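You operate a simulated robot arm through the tools that you are given. There is no shell and no other tool. Be economical: measure what you need, move in short steps, check, and stop when the job is done.

The job below is to be done with a simulated two-armed robot. You get a single attempt, and the scene is never put back.

JOB
Pick up the squeeze bottle from the top of the tinting counter with one hand, pass it to the other hand and put it on the front of the resin stand. Set down upright: squeeze bottle.
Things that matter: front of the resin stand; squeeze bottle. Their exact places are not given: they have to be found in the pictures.

The check looks at the end state, three seconds after you hand in, the way a careful person would. Anything else that was tipped, shoved, dropped, spilled or broken makes it a failure.

ROBOT AND FRAMES
Two 7-joint arms with two-finger grippers on one trunk, on a base that drives. Base frame: it is fixed to the floor where the robot stands at the start and does not move with it; the origin is under the middle of the robot, x ahead of it, y to its left, z up; the surface under the hand at the start is at about z = 89. Units: cm, degrees, N and s.
The left shoulder is at the start at [6, 12.3, 94.5], the right one opposite. With the tool pointing down near the work surface each hand reaches from about 36 to 80 cm from the robot's upright axis, wherever it stands, measured 20 degrees to its own side. Places, roughly: front of the resin stand (13x94 cm) [-128, -96, 80]. Payload 1.47 kg a hand.
The TCP of each hand is the grasp point between the finger pads, 1.6 cm short of the fingertips. In the tool frame z runs along the fingers and y along their closing line. Largest opening 8.7 cm; the body of the gripper starts 5.5 cm behind the TCP.
Orientation is told as [roll, pitch, yaw] about the base's x, y, z axes, in that order, counted from this pose: with the fingers straight down and closing along the base's y, the tool's x points along the base's -x, its y along +y and its z along -z.

CONTROLS
- The arms move only by the tool arm_command. It takes "left_moves", "right_moves" or both (then of equal length, played together; a hand with none holds still); each is a list of rows, each a list of 6 numbers: the shift along the base's x, y, z in cm, then the turn, a rotation vector about the base's x, y, z in degrees. In form: [[x, y, z, rx, ry, rz], ...]. A call has 1 to 10 rows; each row is the pose to reach, as a shift and turn from the pose commanded when the call began. "left_jaw" and "right_jaw" are, for a hand that has rows, the gripper command, from -1 (fully open) to 1 (shut), values between in proportion, set as the call begins (left out, the last holds). A row lasts 0.2 s, in which the tool goes at most 5 cm and 8.6 degrees; a call with a longer step from one row to the next is refused whole, and so is a gripper value outside its range. A pose out of reach is approached as far as the arm can. The call stops where the force on the tool passes 40 N (or 10 N more than at its start, if that is more) or the arm is blocked; 0.2 s more then pass. Each finger travels about 15.3 cm/s and halts on what it meets, pressing with about 20 N; the grip force reading is that of the motor and also rises with nothing between the fingers. The clock runs only during rows and for 0.2 s after the last one: add rows that repeat a pose to give the fingers time. The reply holds the time, the measured pose of the TCP, the force on the tool along the base axes, the opening and the grip force, in the units named above and with some noise, with the torque about the TCP (base axes, N m) and any sound that the robot's microphone picked up.
- Cameras (640 x 400 px; columns grow to the right, rows downward): "scene" is now at [9.76, -0.64, 151.51]; the picture's right is [-0.09, -1.00, 0.00], its down [-0.62, 0.06, -0.79] and it looks along [0.78, -0.07, -0.62] (base axes); focal length 275 px, centre (320, 200). "left" rides on the left gripper at [7.3, -1.2, -9] in its tool frame; the picture's right is [0.16, 0.99, 0.00], its down [-0.72, 0.12, -0.68] and it looks along [-0.67, 0.11, 0.73] (tool axes); focal length 247 px, centre (320, 200). "right" rides on the right gripper at [7.3, 1.2, -9] in its tool frame; the picture's right is [-0.16, 0.99, 0.00], its down [-0.72, -0.12, -0.68] and it looks along [-0.67, -0.11, 0.73] (tool axes); focal length 247 px, centre (320, 200).
- grab_frame(camera): a new picture of that camera. No time passes.
- lift_body(by): slides the trunk up (or, below 0, down) by that many cm; the arms and the scene camera ride with it, the base frame stays. It gives what a move gives, with no picture.
- steer(legs): drives the robot by 1 to 6 legs, each [ahead, left, turn to the left] in cm, cm and degrees, along the robot's own axes; the way and the turn of a leg run together, so that a leg with both is an arc; at most 150 cm and 180 degrees a leg. The arms and the cameras ride along, it lands a little off, and it stops where it bumps. It gives what a move gives.
- pan_tilt(pan, tilt): turns the head with the scene camera to pan (to the left, within 120 degrees either way) and tilt (down, from -29 to 69), counted from straight ahead of the robot. It gives what a move gives.
- point_at(camera, pixels): there is no depth. For up to 12 entries [column, row, z] of the newest picture of that camera ("zoom" is the newest enlarged one), the place [x, y] in the base frame at which the ray of that pixel passes the height z, good to about 0.2 cm. No time passes.
- zoom(camera, box): a new picture of the part [left, top, right, bottom] of that camera's present view, enlarged. No time passes.
- close_job(): hands the job in; it is judged then, once.

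Work in short steps. Measure before you move; look again where a grasp or a placing could have gone wrong, and mend it. You have 80 turns and 62 pictures in all, those below and enlarged ones among them. Open the grippers and draw the arms clear of the work before you hand the job in, unless the task says otherwise; then end with one line.

The tools are called after "Call:" by a JSON object that holds its "fn" and its "kwargs". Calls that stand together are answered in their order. arm_command: Moves the arms, as the interface text tells. Its arguments: {"type":"object","properties":{"left_moves":{"type":"array","items":{"type":"array","items":{"type":"number"}}},"left_jaw":{"type":"number"},"right_moves":{"type":"array","items":{"type":"array","items":{"type":"number"}}},"right_jaw":{"type":"number"}},"required":[]} The other tools are called the same way: lift_body (by) slides the trunk up or down; steer (legs) drives the base; pan_tilt (pan, tilt) turns the head that bears the scene camera; grab_frame (camera) takes a picture; point_at (camera, pixels) gives the place at which the rays of pixels pass given heights; zoom (camera, box) takes an enlarged picture of a part of a camera's view; close_job () hands the job in.

At the start:

```text
time: 0.0
left_eef_pos: [56.87, 25.4, 116.77]
left_orientation: [0.1, 0.0, 0.0]
left_contact_force: [0.2, -0.3, -0.7]
left_wrist_torque: [0.0, 0.01, 0.01]
left_width: 8.68
left_grasp_force: 0.0
right_eef_pos: [42.56, -18.8, 120.51]
right_orientation: [0.1, 0.0, 0.0]
right_contact_force: [-0.6, 0.5, -0.4]
right_wrist_torque: [-0.03, 0.0, -0.04]
right_width: 8.69
right_grasp_force: 0.1
trunk travel left (down, up): [-10.0, 13.0]
robot x, y, heading: [0.19, -0.17, 0.1]
head pan, tilt: [-5.1, 38.3]
```

scene: 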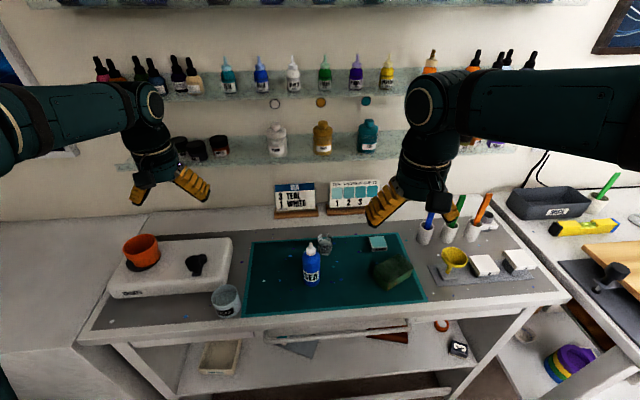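
right: 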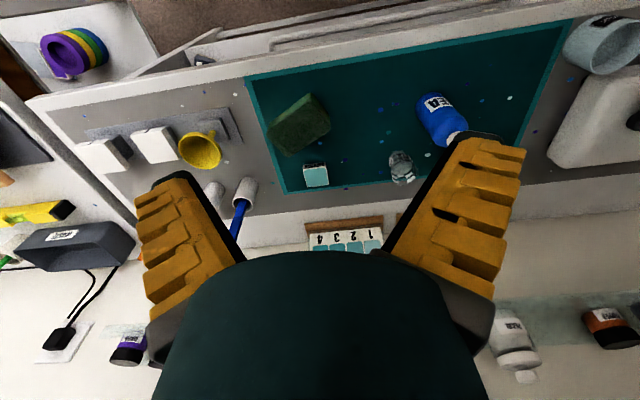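
left: 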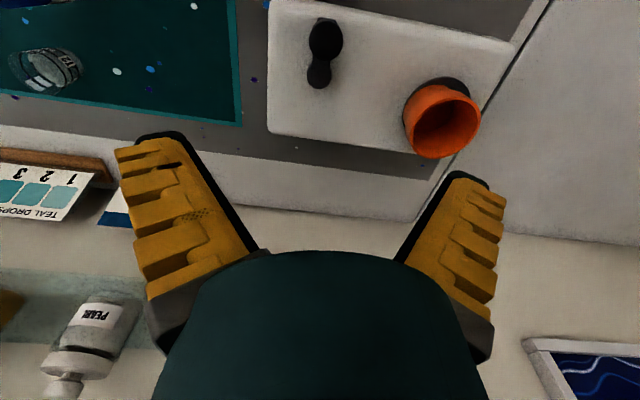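

The blue squeeze bottle stands on the mat at about (311,262) in the scene picture. I enlarge it to measure its base and top.

Call:
{"fn": "zoom", "kwargs": {"camera": "scene", "box": [230, 210, 430, 335]}}

Call:
{"fn": "point_at", "kwargs": {"camera": "scene", "pixels": [[311, 285, 89], [311, 262, 96], [311, 243, 104], [224, 315, 89], [390, 275, 91], [330, 400, 60], [80, 345, 89], [570, 297, 89]]}}

```text
3.20 times, centred on (330, 272) of scene
```

zoom: 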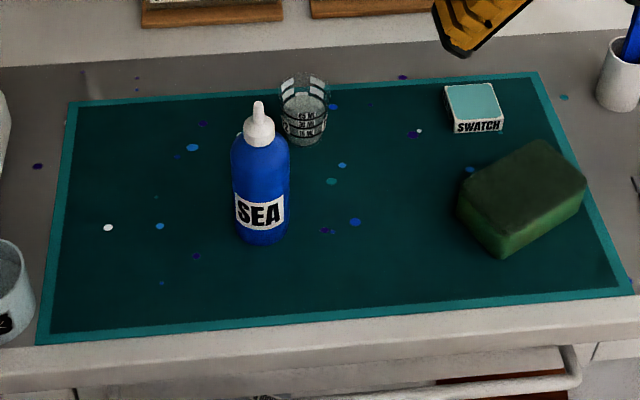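

```text
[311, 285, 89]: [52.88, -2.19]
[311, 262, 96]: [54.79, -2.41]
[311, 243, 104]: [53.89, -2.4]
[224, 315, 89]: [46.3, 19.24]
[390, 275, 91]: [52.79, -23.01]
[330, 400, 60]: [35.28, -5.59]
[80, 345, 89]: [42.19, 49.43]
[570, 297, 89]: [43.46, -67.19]
```

The bottle is at about [55, -2.4], roughly 4.8 cm thick and 14 cm tall. Now I look back to the right, where the stand should be.

Call:
{"fn": "pan_tilt", "kwargs": {"pan": -120, "tilt": 20}}

Call:
{"fn": "grab_frame", "kwargs": {"camera": "scene"}}

```text
time: 1.9
left_eef_pos: [56.79, 25.28, 116.66]
left_orientation: [0.1, 0.0, 0.1]
left_contact_force: [-0.4, 0.1, 0.2]
left_wrist_torque: [0.01, 0.01, 0.0]
left_width: 8.7
left_grasp_force: 0.0
right_eef_pos: [42.59, -18.75, 120.51]
right_orientation: [0.0, 0.0, 0.0]
right_contact_force: [-0.5, 1.0, -0.7]
right_wrist_torque: [0.0, 0.05, -0.03]
right_width: 8.69
right_grasp_force: 0.1
trunk travel left (down, up): [-10.0, 13.0]
robot x, y, heading: [-0.2, -0.05, 0.1]
head pan, tilt: [-120.0, 20.0]
```

```text
57 pictures are left
```

scene: 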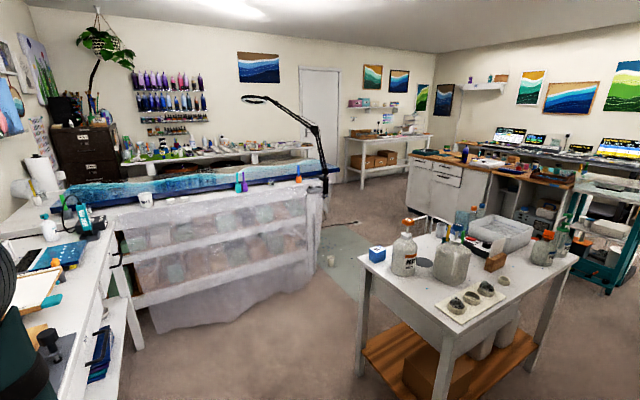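

The small white table at columns 357–580 lies on the bearing of the stand; I measure its corners and enlarge it.

Call:
{"fn": "point_at", "kwargs": {"camera": "scene", "pixels": [[360, 262, 80], [445, 338, 80], [577, 258, 80], [440, 222, 80], [377, 258, 80], [463, 305, 80], [504, 281, 80], [418, 268, 80], [403, 274, 80], [545, 263, 80]]}}

Call:
{"fn": "zoom", "kwargs": {"camera": "scene", "box": [340, 190, 600, 352]}}

```text
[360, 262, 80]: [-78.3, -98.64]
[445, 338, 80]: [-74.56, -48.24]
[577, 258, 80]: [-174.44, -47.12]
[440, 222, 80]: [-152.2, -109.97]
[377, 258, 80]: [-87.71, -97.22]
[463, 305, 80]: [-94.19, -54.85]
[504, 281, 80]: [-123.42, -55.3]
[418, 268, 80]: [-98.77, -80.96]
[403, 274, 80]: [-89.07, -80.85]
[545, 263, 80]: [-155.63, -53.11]
```

```text
2.46 times, centred on (470, 271) of scene
```

zoom: 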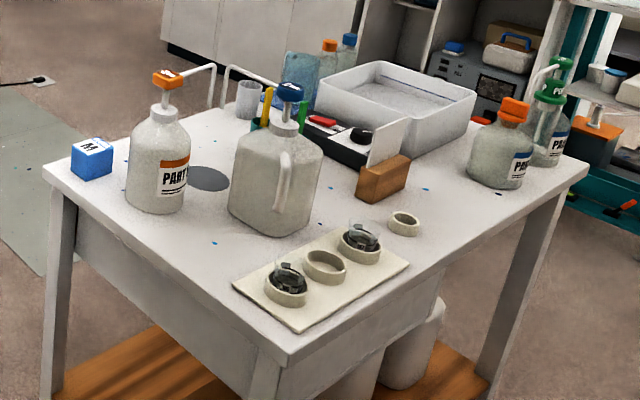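

The near long edge is at y≈-48, so the front (y≈-96) is the far side. I measure the floor passages around the table.

Call:
{"fn": "point_at", "kwargs": {"camera": "scene", "pixels": [[150, 332, 0], [315, 275, 0], [325, 225, 0], [360, 398, 0], [420, 235, 0], [135, 345, 0], [323, 255, 0], [240, 318, 0], [375, 218, 0]]}}

Call:
{"fn": "pan_tilt", "kwargs": {"pan": -70, "tilt": 45}}

Call:
{"fn": "grab_frame", "kwargs": {"camera": "scene"}}

```text
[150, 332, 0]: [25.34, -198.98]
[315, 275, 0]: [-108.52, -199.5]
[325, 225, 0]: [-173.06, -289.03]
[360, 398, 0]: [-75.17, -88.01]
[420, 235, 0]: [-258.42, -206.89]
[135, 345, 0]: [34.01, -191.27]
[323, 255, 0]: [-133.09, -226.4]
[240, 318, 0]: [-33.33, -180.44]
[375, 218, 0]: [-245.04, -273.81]
```

```text
time: 3.1
left_eef_pos: [56.88, 25.41, 116.57]
left_orientation: [0.0, 0.0, 0.1]
left_contact_force: [-0.6, -0.3, 0.3]
left_wrist_torque: [0.01, 0.0, 0.0]
left_width: 8.69
left_grasp_force: 0.0
right_eef_pos: [42.37, -18.76, 120.41]
right_orientation: [0.0, -0.1, 0.0]
right_contact_force: [-0.2, 0.1, 0.2]
right_wrist_torque: [-0.02, 0.02, -0.02]
right_width: 8.68
right_grasp_force: 0.1
trunk travel left (down, up): [-10.0, 13.0]
robot x, y, heading: [0.25, 0.35, -0.0]
head pan, tilt: [-70.0, 45.0]
```

```text
55 pictures are left
```

scene: 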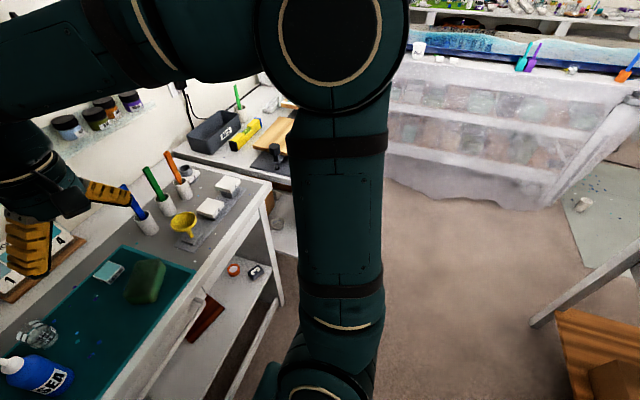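

The way round is open (display edge at y≈-185, stand front edge near y≈-103). I look back at the bottle to get its profile before grasping the cap with the left hand.

Call:
{"fn": "pan_tilt", "kwargs": {"pan": -3, "tilt": 45}}

Call:
{"fn": "zoom", "kwargs": {"camera": "scene", "box": [278, 160, 358, 240]}}

```text
time: 4.5
left_eef_pos: [56.88, 25.22, 116.68]
left_orientation: [0.0, 0.0, -0.1]
left_contact_force: [-0.3, -0.7, 0.4]
left_wrist_torque: [-0.01, -0.02, 0.01]
left_width: 8.69
left_grasp_force: 0.0
right_eef_pos: [42.57, -18.79, 120.62]
right_orientation: [0.0, 0.0, 0.0]
right_contact_force: [0.1, -0.7, 0.0]
right_wrist_torque: [-0.03, -0.01, 0.0]
right_width: 8.7
right_grasp_force: 0.0
trunk travel left (down, up): [-10.0, 13.0]
robot x, y, heading: [0.43, 0.02, -0.1]
head pan, tilt: [-3.0, 45.0]
```

```text
5.00 times, centred on (318, 200) of scene
```

zoom: 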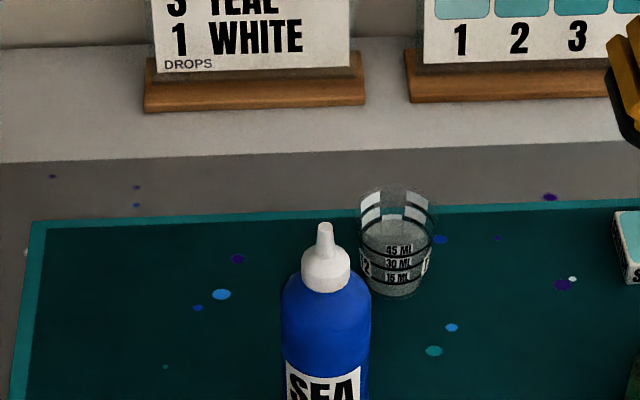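

I measure cap, nozzle and the clear cup behind in this picture.

Call:
{"fn": "point_at", "kwargs": {"camera": "zoom", "pixels": [[325, 225, 102.5], [326, 255, 100], [326, 290, 98], [326, 290, 97], [302, 275, 98.5], [350, 275, 98.5], [283, 320, 96.5], [371, 320, 96.5], [397, 295, 89], [397, 190, 96], [358, 200, 95], [437, 200, 95]]}}

Call:
{"fn": "grab_frame", "kwargs": {"camera": "scene"}}

```text
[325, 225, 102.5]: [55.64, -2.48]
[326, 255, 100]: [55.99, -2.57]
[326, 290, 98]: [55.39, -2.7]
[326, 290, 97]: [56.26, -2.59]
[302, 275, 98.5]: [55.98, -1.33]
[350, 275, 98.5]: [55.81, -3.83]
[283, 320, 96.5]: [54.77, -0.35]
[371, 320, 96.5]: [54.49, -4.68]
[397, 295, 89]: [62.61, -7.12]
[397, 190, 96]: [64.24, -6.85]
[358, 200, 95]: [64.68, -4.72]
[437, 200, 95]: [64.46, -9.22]
```

```text
53 pictures are left
```

scene: 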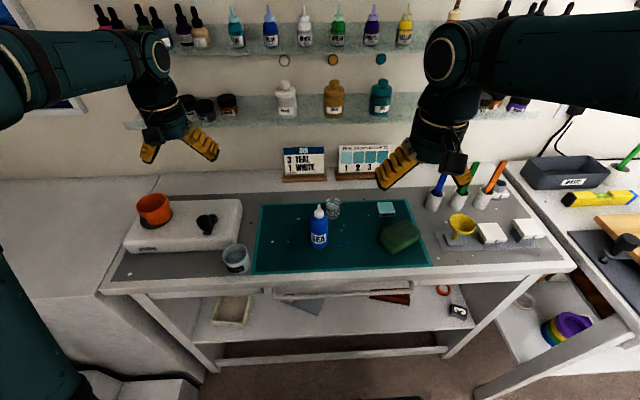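

Bottle axis ≈ [55.2, -2.55], collar 2.5 cm wide at z≈99.6–101, nozzle tip ≈103. I bring the left hand above it while the right hand moves aside.

Call:
{"fn": "arm_command", "kwargs": {"left_moves": [[-0.3, -4.7, 0, 0, 0, 0], [-0.6, -9.4, 0, 0, 0, 0], [-0.9, -14, 0, 0, 0, 0], [-1.2, -18.7, 0, 0, 0, 0], [-1.5, -23.4, 0, 0, 0, 0], [-1.68, -27.85, 0, 0, 0, 0], [-1.68, -27.85, -4, 0, 0, 0]], "right_moves": [[0, -4, 0, 0, 0, 0], [0, -8, 0, 0, 0, 0], [0, -12, 0, 0, 0, 0], [0, -15, 0, 0, 0, 0], [0, -15, 0, 0, 0, 0], [0, -15, 0, 0, 0, 0], [0, -15, 0, 0, 0, 0]], "left_jaw": -1}}

Call:
{"fn": "grab_frame", "kwargs": {"camera": "left"}}

Call:
{"fn": "zoom", "kwargs": {"camera": "scene", "box": [240, 110, 400, 260]}}

```text
time: 6.1
left_eef_pos: [55.15, -2.59, 112.66]
left_orientation: [0.0, 0.0, 0.1]
left_contact_force: [-0.1, 0.1, 0.4]
left_wrist_torque: [-0.02, 0.03, 0.01]
left_width: 8.72
left_grasp_force: 0.1
right_eef_pos: [42.51, -33.53, 120.43]
right_orientation: [0.0, 0.0, 0.0]
right_contact_force: [0.3, 0.0, 0.7]
right_wrist_torque: [0.01, 0.04, 0.0]
right_width: 8.68
right_grasp_force: 0.0
trunk travel left (down, up): [-10.0, 13.0]
robot x, y, heading: [0.14, 0.1, 0.1]
head pan, tilt: [-3.0, 45.0]
```

```text
52 pictures are left
```

left: 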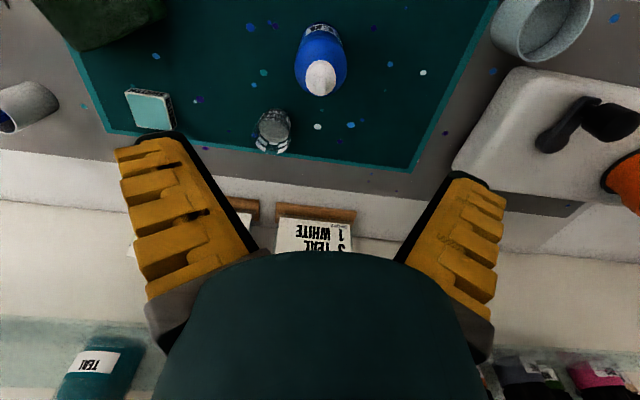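

```text
2.67 times, centred on (320, 185) of scene
```

zoom: 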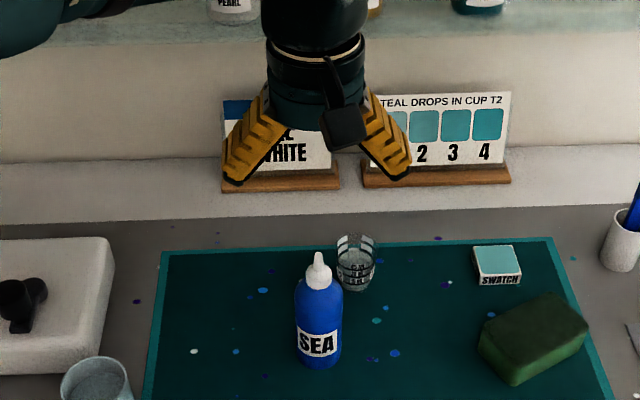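

Checking the cap position against the left camera: cap spans about (305–336, 60–96).

Call:
{"fn": "zoom", "kwargs": {"camera": "left", "box": [280, 20, 360, 120]}}

Call:
{"fn": "point_at", "kwargs": {"camera": "left", "pixels": [[320, 78, 103], [320, 78, 101], [320, 92, 103], [320, 95, 101], [305, 78, 100.5], [336, 78, 100.5]]}}

```text
4.00 times, centred on (320, 70) of left
```

zoom: 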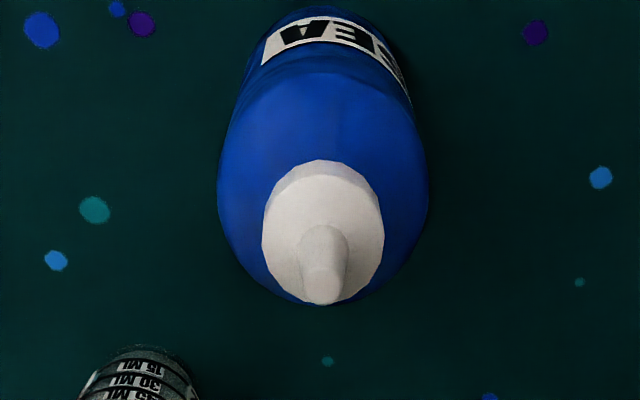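

```text
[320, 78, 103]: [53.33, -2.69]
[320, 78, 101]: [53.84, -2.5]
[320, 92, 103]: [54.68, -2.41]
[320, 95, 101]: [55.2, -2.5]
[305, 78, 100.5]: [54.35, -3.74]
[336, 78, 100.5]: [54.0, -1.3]
```

Nozzle axis y≈-2.45, x≈54.8. I descend so the tips are around nozzle height and compare visually.

Call:
{"fn": "arm_command", "kwargs": {"left_moves": [[-0.2, 0.1, -4, 0, 0, 0], [-0.3, 0.1, -8.5, 0, 0, 0], [-0.3, 0.1, -9.5, 0, 0, 0]]}}

Call:
{"fn": "zoom", "kwargs": {"camera": "scene", "box": [270, 150, 370, 250]}}

Call:
{"fn": "zoom", "kwargs": {"camera": "left", "box": [220, 20, 420, 200]}}

```text
time: 6.9
left_eef_pos: [54.72, -2.39, 102.96]
left_orientation: [0.0, 0.1, 0.1]
left_contact_force: [0.7, 0.6, 0.1]
left_wrist_torque: [0.04, 0.0, -0.04]
left_width: 8.7
left_grasp_force: 0.0
right_eef_pos: [42.43, -33.69, 120.56]
right_orientation: [0.0, 0.0, 0.0]
right_contact_force: [-0.3, 0.1, 0.2]
right_wrist_torque: [-0.01, 0.0, -0.01]
right_width: 8.71
right_grasp_force: 0.1
trunk travel left (down, up): [-10.0, 13.0]
robot x, y, heading: [-0.25, -0.28, 0.2]
head pan, tilt: [-3.0, 45.0]
```

```text
4.00 times, centred on (320, 200) of scene
```

zoom: 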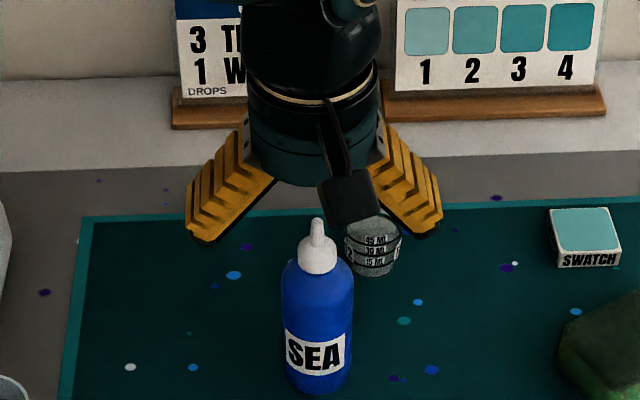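

```text
2.22 times, centred on (320, 110) of left
```

zoom: 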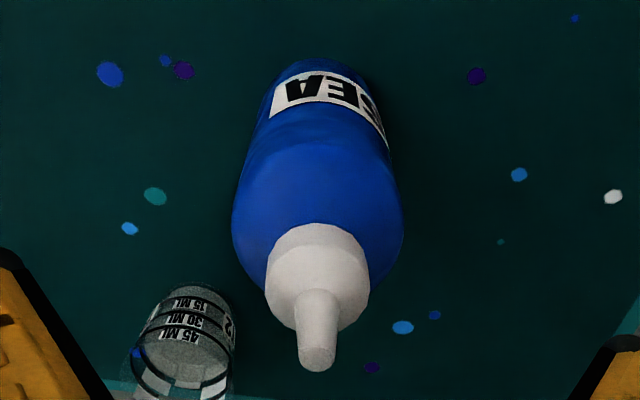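

Relative to the fingertips (z≈101.4), the collar is at about z 98–99.6. I descend to TCP 99.5, shift x by +0.3 and close.

Call:
{"fn": "arm_command", "kwargs": {"left_moves": [[0.3, 0, -2, 0, 0, 0], [0.3, -0.05, -3.45, 0, 0, 0], [0.3, -0.05, -3.45, 0, 0, 0]]}}

Call:
{"fn": "zoom", "kwargs": {"camera": "left", "box": [180, 20, 460, 220]}}

Call:
{"fn": "zoom", "kwargs": {"camera": "scene", "box": [270, 150, 370, 250]}}

```text
time: 7.7
left_eef_pos: [55.06, -2.49, 99.63]
left_orientation: [0.0, 0.0, -0.1]
left_contact_force: [-0.7, -0.5, 0.0]
left_wrist_torque: [-0.02, 0.01, -0.01]
left_width: 8.72
left_grasp_force: 0.0
right_eef_pos: [42.46, -33.74, 120.57]
right_orientation: [0.0, 0.0, 0.1]
right_contact_force: [-0.3, 0.3, 0.7]
right_wrist_torque: [-0.01, -0.01, -0.01]
right_width: 8.67
right_grasp_force: 0.0
trunk travel left (down, up): [-10.0, 13.0]
robot x, y, heading: [-0.11, 0.03, 0.1]
head pan, tilt: [-3.0, 45.0]
```

```text
2.00 times, centred on (320, 120) of left
```

zoom: 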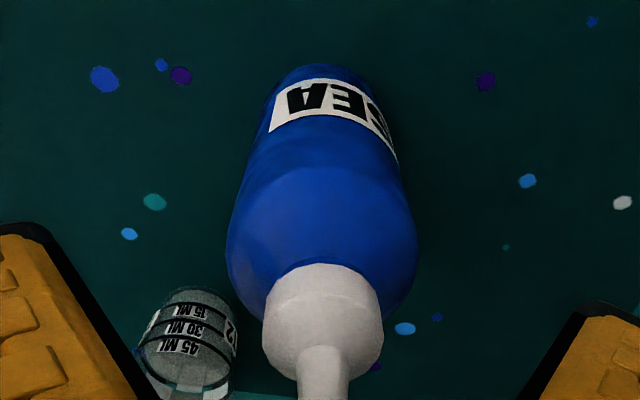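

```text
4.00 times, centred on (320, 200) of scene
```

zoom: 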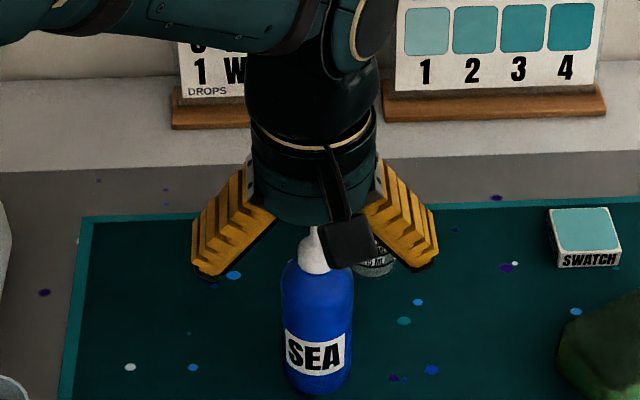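

The fingertips are level with the collar's lower rim (row ≈273 against 277). Closing now.

Call:
{"fn": "arm_command", "kwargs": {"left_moves": [[0, 0, 0, 0, 0, 0], [0, 0, 0, 0, 0, 0], [0, 0, 0, 0, 0, 0]], "left_jaw": 1}}

Call:
{"fn": "zoom", "kwargs": {"camera": "scene", "box": [270, 150, 370, 250]}}

```text
time: 8.5
left_eef_pos: [55.06, -2.65, 99.69]
left_orientation: [0.0, -0.2, -0.1]
left_contact_force: [1.3, -2.9, 14.0]
left_wrist_torque: [-0.07, 0.02, 0.01]
left_width: 3.24
left_grasp_force: 20.8
right_eef_pos: [42.31, -33.71, 120.51]
right_orientation: [0.0, 0.0, 0.0]
right_contact_force: [-0.3, 0.2, -0.2]
right_wrist_torque: [-0.02, 0.01, -0.03]
right_width: 8.71
right_grasp_force: 0.1
trunk travel left (down, up): [-10.0, 13.0]
robot x, y, heading: [0.13, -0.05, 0.0]
head pan, tilt: [-3.0, 45.0]
```

```text
4.00 times, centred on (320, 200) of scene
```

zoom: 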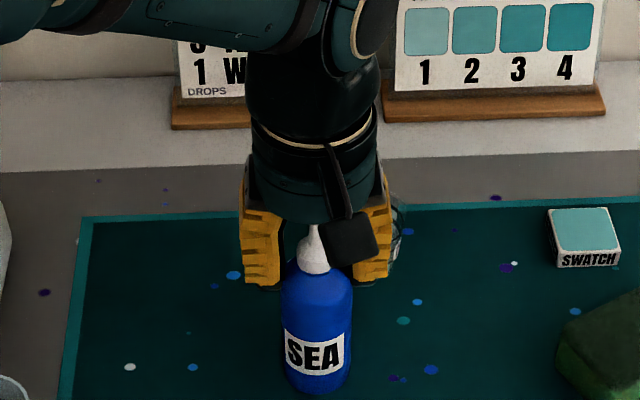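

Width 3.24 with 14 N upward: the tips closed on the shoulder rather than the collar. I open partly, rise 1.1 cm and close again.

Call:
{"fn": "arm_command", "kwargs": {"left_moves": [[0, 0, 0, 0, 0, 0], [0, 0.05, 0.5, 0, 0, 0], [0, 0.1, 1.1, 0, 0, 0], [0, 0.1, 1.1, 0, 0, 0]], "left_jaw": -0.1}}

Call:
{"fn": "arm_command", "kwargs": {"left_moves": [[0, 0, 0, 0, 0, 0], [0, 0, 0, 0, 0, 0], [0, 0, 0, 0, 0, 0]], "left_jaw": 1}}

Call:
{"fn": "zoom", "kwargs": {"camera": "scene", "box": [270, 150, 370, 250]}}

```text
time: 9.5
left_eef_pos: [55.09, -2.41, 100.86]
left_orientation: [-0.1, 0.0, 0.0]
left_contact_force: [0.3, -0.2, -0.1]
left_wrist_torque: [0.03, -0.02, -0.02]
left_width: 5.33
left_grasp_force: 4.1
right_eef_pos: [42.46, -33.79, 120.5]
right_orientation: [0.0, 0.0, 0.0]
right_contact_force: [0.3, 0.1, -0.3]
right_wrist_torque: [0.01, 0.02, -0.01]
right_width: 8.71
right_grasp_force: 0.0
trunk travel left (down, up): [-10.0, 13.0]
robot x, y, heading: [-0.01, 0.06, -0.1]
head pan, tilt: [-3.0, 45.0]
```

```text
time: 10.3
left_eef_pos: [54.99, -2.49, 101.03]
left_orientation: [-0.1, -0.1, 0.0]
left_contact_force: [1.4, -2.5, 10.3]
left_wrist_torque: [-0.12, -0.02, 0.05]
left_width: 1.8
left_grasp_force: 20.2
right_eef_pos: [42.45, -33.84, 120.52]
right_orientation: [0.0, 0.1, -0.1]
right_contact_force: [0.0, 0.4, -0.8]
right_wrist_torque: [0.01, -0.02, -0.01]
right_width: 8.69
right_grasp_force: 0.0
trunk travel left (down, up): [-10.0, 13.0]
robot x, y, heading: [-0.07, -0.0, -0.1]
head pan, tilt: [-3.0, 45.0]
```

```text
4.00 times, centred on (320, 200) of scene
```

zoom: 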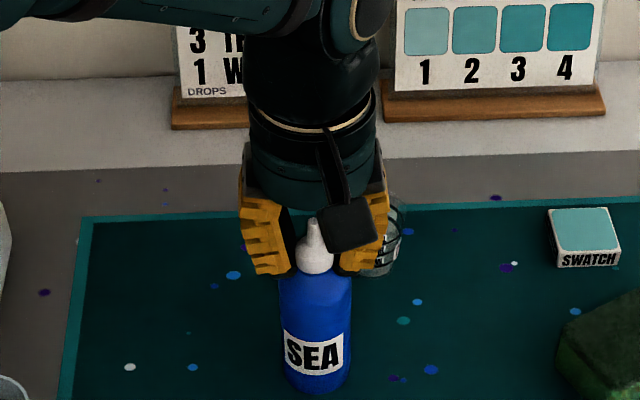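

Width 1.8 (collar is 2.45) with 10 N upward shows I'm on the bevel above the collar. I open a bit, go down 0.6 cm and re-close.

Call:
{"fn": "arm_command", "kwargs": {"left_moves": [[0, 0, 0, 0, 0, 0], [0, 0, -0.3, 0, 0, 0], [0, 0, -0.6, 0, 0, 0], [0, 0, -0.6, 0, 0, 0]], "left_jaw": 0}}

Call:
{"fn": "arm_command", "kwargs": {"left_moves": [[0, 0, 0, 0, 0, 0], [0, 0, 0, 0, 0, 0], [0, 0, 0, 0, 0, 0]], "left_jaw": 1}}

Call:
{"fn": "zoom", "kwargs": {"camera": "left", "box": [180, 20, 460, 220]}}

```text
time: 11.3
left_eef_pos: [55.08, -2.33, 100.13]
left_orientation: [0.0, 0.0, 0.0]
left_contact_force: [0.3, -0.6, 0.5]
left_wrist_torque: [0.0, 0.01, -0.01]
left_width: 4.92
left_grasp_force: 4.6
right_eef_pos: [42.47, -33.69, 120.45]
right_orientation: [0.0, 0.0, -0.1]
right_contact_force: [0.5, -0.1, 0.6]
right_wrist_torque: [-0.02, 0.0, 0.01]
right_width: 8.72
right_grasp_force: 0.1
trunk travel left (down, up): [-10.0, 13.0]
robot x, y, heading: [0.22, -0.02, -0.1]
head pan, tilt: [-3.0, 45.0]
```

```text
time: 12.1
left_eef_pos: [55.1, -2.41, 100.32]
left_orientation: [-0.1, -0.1, 0.1]
left_contact_force: [2.0, -3.6, 14.9]
left_wrist_torque: [-0.11, 0.03, 0.03]
left_width: 2.46
left_grasp_force: 19.9
right_eef_pos: [42.39, -33.67, 120.6]
right_orientation: [0.0, -0.1, 0.0]
right_contact_force: [-0.1, -0.3, 0.0]
right_wrist_torque: [-0.03, 0.0, -0.01]
right_width: 8.69
right_grasp_force: 0.0
trunk travel left (down, up): [-10.0, 13.0]
robot x, y, heading: [0.08, -0.27, 0.1]
head pan, tilt: [-3.0, 45.0]
```

```text
2.00 times, centred on (320, 120) of left
```

zoom: 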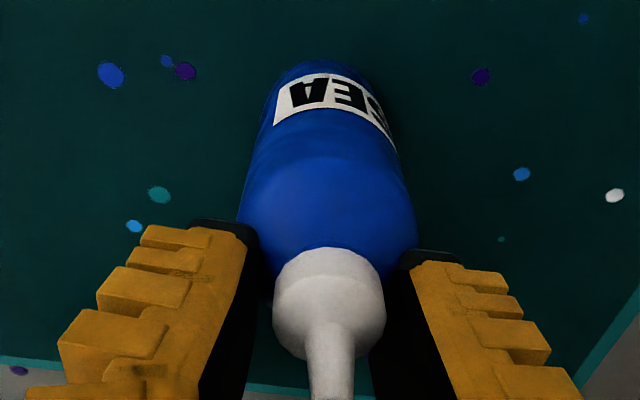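

The tips wedge on the shoulder, so the collar is a poor hold. I open, rise clear, and tilt the left hand 35° (fingers forward) to grip the body's upper part instead, with the nozzle passing in front of the palm.

Call:
{"fn": "arm_command", "kwargs": {"left_moves": [[0, 0, 0, 0, 0, 0], [0, 0, 0.2, 0, 0, 0], [0, 0, 5, 0, 0, 0], [0, 0, 9, 0, 0, 0], [-1.5, 0, 9, 0, -7, 0], [-3, 0, 8, 0, -14, 0], [-4.5, 0, 7, 0, -21, 0], [-6, 0, 6, 0, -28, 0], [-7, 0, 5.5, 0, -35, 0], [-7, 0, 5.5, 0, -35, 0]], "left_jaw": -1}}

Call:
{"fn": "zoom", "kwargs": {"camera": "scene", "box": [240, 120, 400, 260]}}

Call:
{"fn": "grab_frame", "kwargs": {"camera": "left"}}

```text
time: 14.3
left_eef_pos: [48.15, -2.3, 105.65]
left_orientation: [-0.1, -35.0, 0.0]
left_contact_force: [0.5, -0.2, -0.1]
left_wrist_torque: [0.0, -0.01, 0.0]
left_width: 8.7
left_grasp_force: 0.1
right_eef_pos: [42.48, -33.5, 120.47]
right_orientation: [0.1, 0.0, 0.0]
right_contact_force: [-0.1, 0.0, 0.8]
right_wrist_torque: [-0.03, 0.02, -0.02]
right_width: 8.69
right_grasp_force: 0.1
trunk travel left (down, up): [-10.0, 13.0]
robot x, y, heading: [-0.07, 0.1, 0.1]
head pan, tilt: [-3.0, 45.0]
```

```text
2.86 times, centred on (320, 190) of scene
```

zoom: 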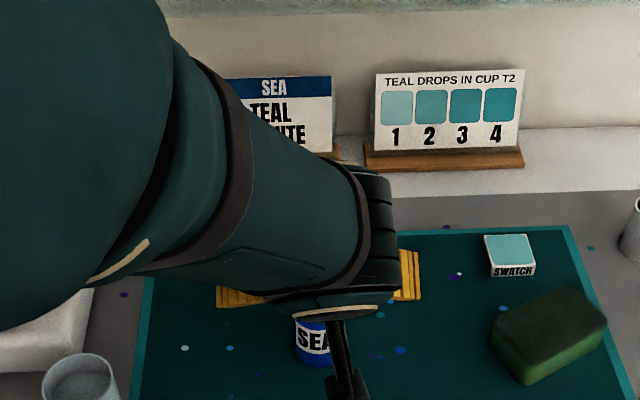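

```text
41 pictures are left
```

left: 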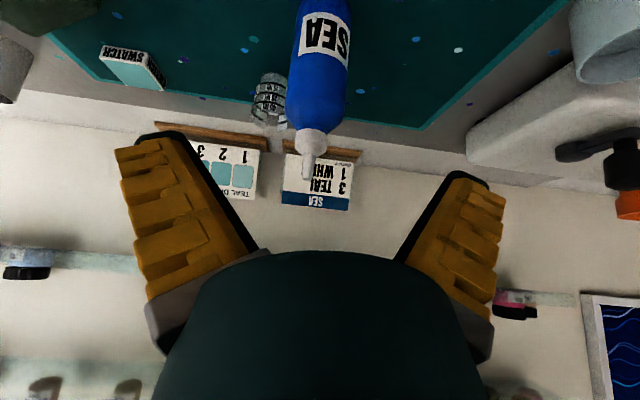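

The bottle still stands, aligned between the fingers. I advance along the finger direction to the upper body (TCP ≈ [55, -2.45, 95.7]).

Call:
{"fn": "arm_command", "kwargs": {"left_moves": [[2.3, -0.1, -3.3, 0, 0, 0], [4.6, -0.15, -6.6, 0, 0, 0], [6.85, -0.15, -9.9, 0, 0, 0], [6.85, -0.15, -9.9, 0, 0, 0]]}}

Call:
{"fn": "grab_frame", "kwargs": {"camera": "left"}}

```text
time: 15.1
left_eef_pos: [55.2, -2.77, 96.78]
left_orientation: [-0.5, -35.8, 0.4]
left_contact_force: [-2.3, 0.1, 12.5]
left_wrist_torque: [0.02, -0.01, 0.01]
left_width: 8.7
left_grasp_force: 0.1
right_eef_pos: [42.3, -33.57, 120.69]
right_orientation: [0.0, 0.0, 0.0]
right_contact_force: [0.0, 0.5, -0.4]
right_wrist_torque: [-0.02, 0.02, -0.02]
right_width: 8.67
right_grasp_force: 0.0
trunk travel left (down, up): [-10.0, 13.0]
robot x, y, heading: [0.1, 0.02, -0.2]
head pan, tilt: [-3.0, 45.0]
stopped in row 4 (left hand): the force on the tool passed its limit at 47 N (the readings are from after the stop); the commanded pose is now the measured one
```

```text
40 pictures are left
```

left: 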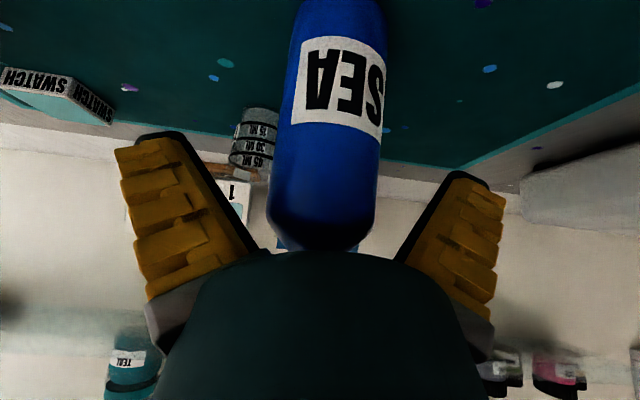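

The palm dome touched the nozzle at 35° tilt. I back off along the fingers and tilt further to about 55°, so the nozzle clears the wrist.

Call:
{"fn": "arm_command", "kwargs": {"left_moves": [[-2.3, 0.1, 3.3, 0, 0, 0], [-4.6, 0.2, 6.6, 0, 0, 0], [-7, 0.3, 9.9, 0, 0, 0], [-9, 0.3, 9.9, 0, -5, 0], [-9, 0.3, 8, 0.2, -12, -0.2], [-8.8, 0.3, 6, 0.5, -19, -0.4], [-8.6, 0.3, 4.1, 0.5, -19, -0.4], [-8.6, 0.3, 4.1, 0.5, -19, -0.4]]}}

Call:
{"fn": "grab_frame", "kwargs": {"camera": "left"}}

```text
time: 16.4
left_eef_pos: [47.7, 0.18, 107.37]
left_orientation: [-20.3, -44.0, 19.7]
left_contact_force: [-0.2, 0.5, -0.1]
left_wrist_torque: [-0.01, -0.01, -0.01]
left_width: 8.71
left_grasp_force: 0.0
right_eef_pos: [42.42, -33.74, 120.5]
right_orientation: [0.0, 0.0, 0.0]
right_contact_force: [-0.3, -1.3, -0.5]
right_wrist_torque: [0.03, 0.01, -0.01]
right_width: 8.7
right_grasp_force: 0.1
trunk travel left (down, up): [-10.0, 13.0]
robot x, y, heading: [-0.15, 0.05, 0.1]
head pan, tilt: [-3.0, 45.0]
stopped in row 6 (left hand): the arm was blocked; the commanded pose is now the measured one
```

```text
39 pictures are left
```

left: 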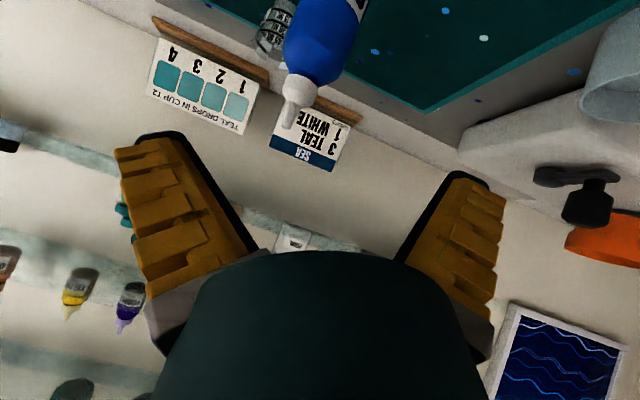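

The tilt hit a joint limit because the work is too close. I back the robot 18 cm away to unfold the arm, which moves the hand away from the bottle.

Call:
{"fn": "steer", "kwargs": {"legs": [[-18, 0, 0]]}}

Call:
{"fn": "arm_command", "kwargs": {"left_moves": [[0, 0, 0, 7.2, 0, -2.5], [0, 0, 0, 14.4, -0.5, -5.1], [0, 0, 0, 14.4, -0.5, -5.1]]}}

```text
time: 17.9
left_eef_pos: [29.89, 0.01, 107.29]
left_orientation: [-20.3, -43.9, 19.6]
left_contact_force: [-0.6, -0.3, -0.6]
left_wrist_torque: [0.03, -0.02, -0.04]
left_width: 8.73
left_grasp_force: 0.1
right_eef_pos: [24.46, -33.73, 120.57]
right_orientation: [-0.1, 0.1, -0.1]
right_contact_force: [-0.6, -0.1, -0.4]
right_wrist_torque: [0.03, -0.05, -0.03]
right_width: 8.7
right_grasp_force: 0.2
trunk travel left (down, up): [-10.0, 13.0]
robot x, y, heading: [-17.41, 0.23, -0.3]
head pan, tilt: [-3.0, 45.0]
```

```text
time: 18.7
left_eef_pos: [30.81, 1.95, 107.8]
left_orientation: [-6.8, -45.5, 7.7]
left_contact_force: [-0.4, 0.2, 0.4]
left_wrist_torque: [0.04, 0.0, 0.02]
left_width: 8.69
left_grasp_force: 0.0
right_eef_pos: [24.58, -33.8, 120.39]
right_orientation: [0.0, 0.0, -0.1]
right_contact_force: [1.2, 1.0, -1.1]
right_wrist_torque: [-0.03, 0.0, -0.01]
right_width: 8.72
right_grasp_force: 0.1
trunk travel left (down, up): [-10.0, 13.0]
robot x, y, heading: [-17.6, 0.27, -0.1]
head pan, tilt: [-3.0, 45.0]
```

Partly corrected. I extend the hand forward and finish squaring it at about 50° tilt.

Call:
{"fn": "arm_command", "kwargs": {"left_moves": [[4, -0.8, 0, 2.4, 0, -1.5], [8, -1.6, 0, 4.8, 0, -2.9], [12, -2.4, 0, 4.8, -5, -2.9], [14, -3, 0, 4.8, -5, -2.9], [14, -3, 0, 4.8, -5, -2.9]]}}

```text
time: 19.9
left_eef_pos: [43.98, -3.0, 106.96]
left_orientation: [7.8, -51.5, -9.0]
left_contact_force: [0.5, -0.3, 0.2]
left_wrist_torque: [-0.04, -0.01, 0.0]
left_width: 8.67
left_grasp_force: 0.1
right_eef_pos: [24.56, -33.75, 120.42]
right_orientation: [0.0, 0.0, -0.2]
right_contact_force: [-0.1, 0.2, -0.3]
right_wrist_torque: [0.03, -0.02, -0.01]
right_width: 8.67
right_grasp_force: 0.0
trunk travel left (down, up): [-10.0, 13.0]
robot x, y, heading: [-17.76, 0.04, -0.4]
head pan, tilt: [-3.0, 45.0]
```

I undo the over-correction and add a 20° yaw to the right, moving to a standoff 12 cm back along the new finger direction.

Call:
{"fn": "arm_command", "kwargs": {"left_moves": [[0, 1.3, 0, -1.6, 0.3, -5.7], [1, 2.6, -1, -3.3, 0.6, -11.4], [2, 3.8, -2.5, -4.9, 0.86, -17.1], [2, 3.8, -4.3, -4.9, 0.86, -17.1], [2, 3.8, -4.3, -4.9, 0.86, -17.1]]}}

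Call:
{"fn": "grab_frame", "kwargs": {"camera": "left"}}

```text
time: 21.1
left_eef_pos: [45.94, 0.94, 102.84]
left_orientation: [-0.2, -51.9, -19.9]
left_contact_force: [-1.3, -0.1, 0.7]
left_wrist_torque: [-0.02, 0.0, -0.01]
left_width: 8.69
left_grasp_force: 0.1
right_eef_pos: [24.57, -33.78, 120.5]
right_orientation: [-0.1, 0.0, -0.2]
right_contact_force: [-0.7, -0.1, 0.0]
right_wrist_torque: [0.01, -0.01, -0.01]
right_width: 8.69
right_grasp_force: 0.1
trunk travel left (down, up): [-10.0, 13.0]
robot x, y, heading: [-17.47, 0.15, -0.1]
head pan, tilt: [-3.0, 45.0]
```

```text
38 pictures are left
```

left: 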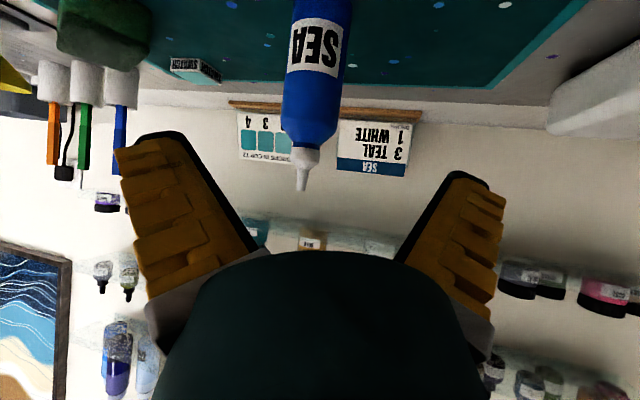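

Orientation is now exact (−0.2, −51.9, −19.9). I check the bottle's position from this camera before advancing.

Call:
{"fn": "point_at", "kwargs": {"camera": "left", "pixels": [[303, 188, 102.5], [303, 188, 103.5], [280, 110, 96], [344, 110, 96], [307, 148, 99], [318, 45, 92], [318, 45, 93]]}}

```text
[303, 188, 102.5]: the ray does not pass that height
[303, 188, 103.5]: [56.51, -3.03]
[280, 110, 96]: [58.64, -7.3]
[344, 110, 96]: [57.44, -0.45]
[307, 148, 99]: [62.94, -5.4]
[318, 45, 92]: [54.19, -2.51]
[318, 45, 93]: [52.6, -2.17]
```

The lateral line passes through about [55, -2.5], as expected. Advancing to TCP ≈ [54.9, -2.4, 95.3].

Call:
{"fn": "arm_command", "kwargs": {"left_moves": [[3, -1.1, -2.5, 0, 0, 0], [6, -2.2, -5, 0, 0, 0], [8.95, -3.3, -7.5, 0, 0, 0], [8.95, -3.3, -7.5, 0, 0, 0]]}}

Call:
{"fn": "grab_frame", "kwargs": {"camera": "left"}}

```text
time: 22.1
left_eef_pos: [54.73, -2.66, 95.36]
left_orientation: [-0.1, -52.0, -19.7]
left_contact_force: [-1.0, -0.9, 0.1]
left_wrist_torque: [0.01, 0.0, -0.01]
left_width: 8.69
left_grasp_force: 0.0
right_eef_pos: [24.53, -33.78, 120.46]
right_orientation: [-0.1, -0.1, -0.1]
right_contact_force: [-1.1, -0.3, -0.3]
right_wrist_torque: [0.0, 0.0, -0.01]
right_width: 8.69
right_grasp_force: 0.0
trunk travel left (down, up): [-10.0, 13.0]
robot x, y, heading: [-17.82, 0.16, -0.3]
head pan, tilt: [-3.0, 45.0]
```

```text
37 pictures are left
```

left: 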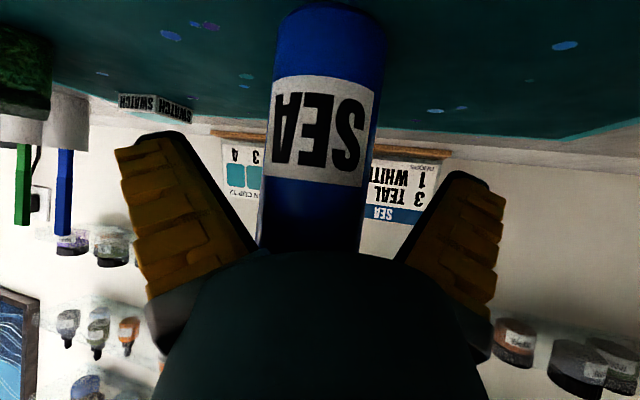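

No contact, bottle between the fingers. Closing the left hand.

Call:
{"fn": "arm_command", "kwargs": {"left_moves": [[0, 0, 0, 0, 0, 0], [0, 0, 0, 0, 0, 0], [0, 0, 0, 0, 0, 0]], "left_jaw": 1}}

Call:
{"fn": "arm_command", "kwargs": {"left_moves": [[0, 0, 1, 0, 0, 0], [0, 0, 3, 0, 0, 0], [0, 0, 6, 0, 0, 0], [0, 0, 6, 0, 0, 0]]}}

Call:
{"fn": "grab_frame", "kwargs": {"camera": "scene"}}

```text
time: 22.9
left_eef_pos: [54.89, -2.5, 95.37]
left_orientation: [-0.1, -51.9, -19.9]
left_contact_force: [-0.7, -0.7, 0.2]
left_wrist_torque: [0.01, 0.01, 0.01]
left_width: 4.36
left_grasp_force: 19.7
right_eef_pos: [24.61, -33.69, 120.51]
right_orientation: [0.1, 0.0, -0.1]
right_contact_force: [-0.5, 0.4, 0.6]
right_wrist_torque: [-0.03, -0.01, -0.01]
right_width: 8.69
right_grasp_force: 0.1
trunk travel left (down, up): [-10.0, 13.0]
robot x, y, heading: [-17.33, -0.12, -0.3]
head pan, tilt: [-3.0, 45.0]
```

```text
time: 23.9
left_eef_pos: [54.81, -2.38, 101.23]
left_orientation: [-0.2, -51.9, -19.8]
left_contact_force: [-1.0, 0.8, -1.2]
left_wrist_torque: [0.0, -0.02, 0.0]
left_width: 4.34
left_grasp_force: 19.9
right_eef_pos: [24.56, -33.81, 120.45]
right_orientation: [0.1, 0.0, -0.1]
right_contact_force: [-0.5, 0.8, 0.3]
right_wrist_torque: [-0.02, 0.0, 0.03]
right_width: 8.71
right_grasp_force: 0.0
trunk travel left (down, up): [-10.0, 13.0]
robot x, y, heading: [-17.91, -0.1, -0.3]
head pan, tilt: [-3.0, 45.0]
```

```text
36 pictures are left
```

scene: 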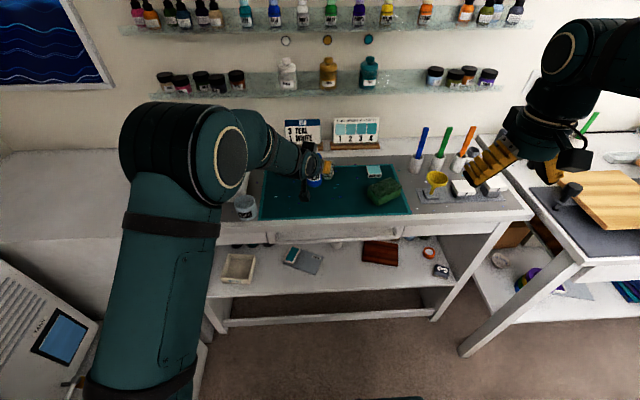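

Lifted cleanly (width 4.34). I raise it further and back off 20 cm so the handover happens over free floor.

Call:
{"fn": "arm_command", "kwargs": {"left_moves": [[0, 0, 4, 0, 0, 0], [0, 0, 8, 0, 0, 0], [0, 0, 12, 0, 0, 0]]}}

Call:
{"fn": "steer", "kwargs": {"legs": [[-20, 0, 0]]}}

```text
time: 24.7
left_eef_pos: [54.74, -2.42, 113.47]
left_orientation: [-0.2, -51.9, -19.7]
left_contact_force: [-0.5, -0.3, -1.0]
left_wrist_torque: [0.03, -0.01, 0.01]
left_width: 4.35
left_grasp_force: 20.4
right_eef_pos: [24.48, -33.78, 120.44]
right_orientation: [-0.1, 0.0, -0.1]
right_contact_force: [0.2, 0.3, 0.2]
right_wrist_torque: [0.01, -0.03, -0.03]
right_width: 8.7
right_grasp_force: 0.0
trunk travel left (down, up): [-10.0, 13.0]
robot x, y, heading: [-17.95, -0.19, -0.3]
head pan, tilt: [-3.0, 45.0]
```

```text
time: 26.3
left_eef_pos: [35.0, -2.45, 113.3]
left_orientation: [-0.1, -51.9, -19.8]
left_contact_force: [-0.1, 0.6, -1.0]
left_wrist_torque: [-0.02, -0.02, 0.04]
left_width: 4.38
left_grasp_force: 20.0
right_eef_pos: [4.58, -33.72, 120.57]
right_orientation: [0.0, -0.1, -0.3]
right_contact_force: [-0.8, 0.4, 0.4]
right_wrist_torque: [0.02, -0.01, -0.02]
right_width: 8.71
right_grasp_force: 0.1
trunk travel left (down, up): [-10.0, 13.0]
robot x, y, heading: [-37.58, -0.31, -0.3]
head pan, tilt: [-3.0, 45.0]
```

Now I yaw the left hand another 48° so its fingers point mostly to the right, drawing the bottle about 12 cm nearer.

Call:
{"fn": "arm_command", "kwargs": {"left_moves": [[-2, 0.5, 0, 0, 0, -8], [-4, 1, 0, 0, 0, -16], [-6, 1.5, 0, 0, 0, -24], [-8, 2, 0, 0, 0, -32], [-10, 2.5, 0, 0, 0, -40], [-12, 3, 0, 0, 0, -48], [-12, 3, 0, 0, 0, -48]]}}

Call:
{"fn": "grab_frame", "kwargs": {"camera": "scene"}}

```text
time: 27.9
left_eef_pos: [22.91, 0.65, 113.28]
left_orientation: [-0.1, -51.9, -67.9]
left_contact_force: [0.0, 0.1, -1.2]
left_wrist_torque: [0.0, -0.02, 0.02]
left_width: 4.37
left_grasp_force: 20.3
right_eef_pos: [4.68, -33.73, 120.47]
right_orientation: [0.0, 0.0, -0.3]
right_contact_force: [0.2, -0.3, 0.4]
right_wrist_torque: [0.02, -0.02, 0.0]
right_width: 8.7
right_grasp_force: 0.0
trunk travel left (down, up): [-10.0, 13.0]
robot x, y, heading: [-37.67, -0.07, -0.2]
head pan, tilt: [-3.0, 45.0]
```

```text
35 pictures are left
```

scene: 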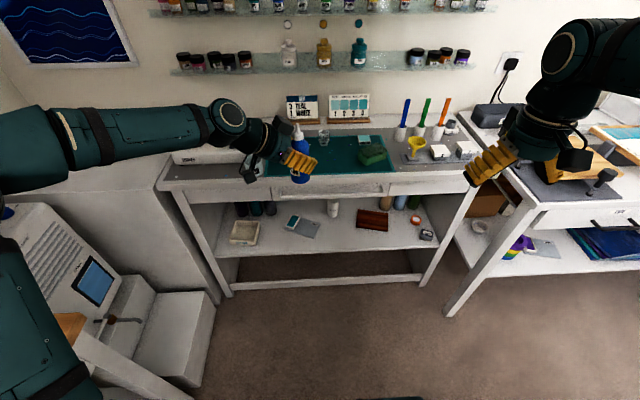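

The bottle hangs upright, left hand's fingers pointing right. I bring the right hand forward and tilt it 65°, keeping well to the right.

Call:
{"fn": "arm_command", "kwargs": {"right_moves": [[4, 0, 0, 0, -8, 0], [8, 0, 0, 0, -16, 0], [12, 0, 0, 0, -24, 0], [15, 0, 0, 0, -32, 0], [16, 0, 0, 0, -40, 0], [16, 0, 0, 0, -48.5, 0], [16, 0, 0, 0, -57, 0], [16, 0, 0, 0, -65, 0], [16, 0, 0, 0, -65, 0]], "right_jaw": -1}}

```text
time: 29.9
left_eef_pos: [23.04, 0.85, 113.05]
left_orientation: [-0.2, -51.9, -67.7]
left_contact_force: [0.0, 1.0, -1.3]
left_wrist_torque: [-0.03, -0.01, -0.03]
left_width: 4.38
left_grasp_force: 20.0
right_eef_pos: [20.58, -33.63, 120.47]
right_orientation: [0.4, -65.0, -0.4]
right_contact_force: [-1.0, -4.2, -2.4]
right_wrist_torque: [0.13, -0.17, 0.33]
right_width: 8.7
right_grasp_force: 0.1
right hand out of reach, approached as far as the arm can: row 8
trunk travel left (down, up): [-10.0, 13.0]
robot x, y, heading: [-37.46, -0.0, -0.2]
head pan, tilt: [-3.0, 45.0]
```

Reached. Now yaw the right hand +45° while bringing it to a standoff about 17 cm back from the bottle's lower body.

Call:
{"fn": "arm_command", "kwargs": {"right_moves": [[-1, 3, 0, 0, 0, 7.5], [-2.5, 6.5, -0.5, 0, 0, 15], [-4, 10, -1, 0, 0, 22.5], [-5.5, 13.5, -2, 0, 0, 30], [-7, 17, -3, 0, 0, 37.5], [-8.5, 20.5, -4, 0, 0, 45], [-8.8, 22.8, -4, 0, 0, 45], [-8.8, 22.8, -4, 0, 0, 45]]}}

Call:
{"fn": "grab_frame", "kwargs": {"camera": "right"}}

Call:
{"fn": "grab_frame", "kwargs": {"camera": "scene"}}

```text
time: 31.7
left_eef_pos: [23.1, 0.53, 113.06]
left_orientation: [-0.4, -51.9, -67.8]
left_contact_force: [-1.7, -0.8, -0.8]
left_wrist_torque: [-0.02, -0.02, -0.03]
left_width: 4.37
left_grasp_force: 19.9
right_eef_pos: [12.05, -11.06, 116.61]
right_orientation: [0.4, -65.1, 44.5]
right_contact_force: [-0.8, 0.5, 0.2]
right_wrist_torque: [0.01, -0.04, -0.02]
right_width: 8.69
right_grasp_force: 0.1
trunk travel left (down, up): [-10.0, 13.0]
robot x, y, heading: [-37.67, 0.02, -0.3]
head pan, tilt: [-3.0, 45.0]
```

```text
34 pictures are left
```

right: 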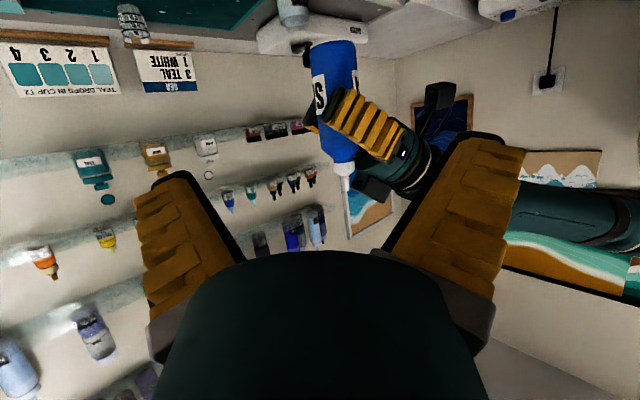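

```text
33 pictures are left
```

scene: 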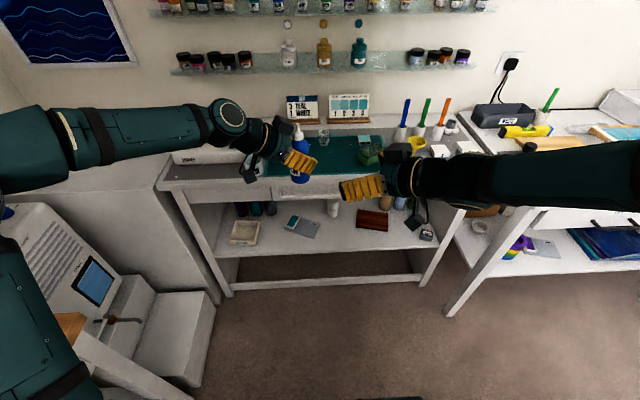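

I check the base height and axis from the right camera (base around (333,43), label below the fingers).

Call:
{"fn": "point_at", "kwargs": {"camera": "right", "pixels": [[333, 43, 107], [333, 43, 106.5], [333, 43, 106], [311, 60, 108], [357, 60, 108], [343, 165, 116]]}}

```text
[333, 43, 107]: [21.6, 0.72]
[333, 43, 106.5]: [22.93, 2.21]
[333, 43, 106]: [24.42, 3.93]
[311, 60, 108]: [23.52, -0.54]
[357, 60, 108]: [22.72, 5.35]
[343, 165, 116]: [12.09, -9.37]
```

The base seems ~1 cm off the expected axis, so I check whether the bottle tilts in the grip.

Call:
{"fn": "zoom", "kwargs": {"camera": "right", "box": [270, 20, 430, 220]}}

Call:
{"fn": "zoom", "kwargs": {"camera": "scene", "box": [240, 100, 400, 220]}}

Call:
{"fn": "point_at", "kwargs": {"camera": "right", "pixels": [[346, 188, 120], [346, 188, 121], [346, 188, 122], [343, 165, 119], [343, 165, 120]]}}

```text
2.00 times, centred on (350, 120) of right
```

zoom: 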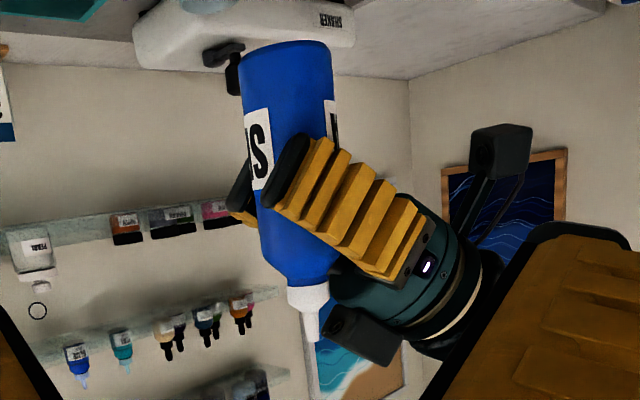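

```text
3.33 times, centred on (320, 160) of scene
```

zoom: 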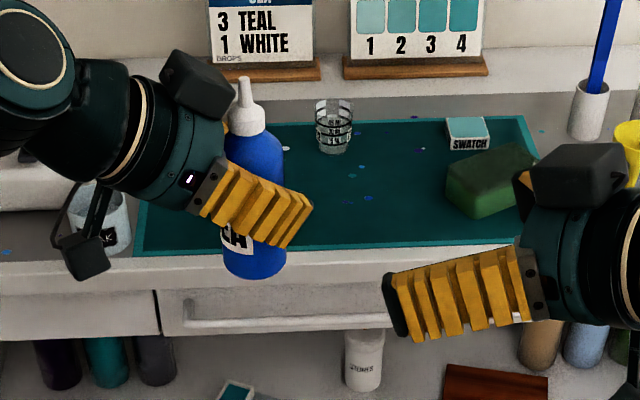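

```text
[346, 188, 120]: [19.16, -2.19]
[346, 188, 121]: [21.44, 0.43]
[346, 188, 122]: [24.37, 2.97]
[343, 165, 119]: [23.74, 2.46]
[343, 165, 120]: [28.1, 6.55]
```

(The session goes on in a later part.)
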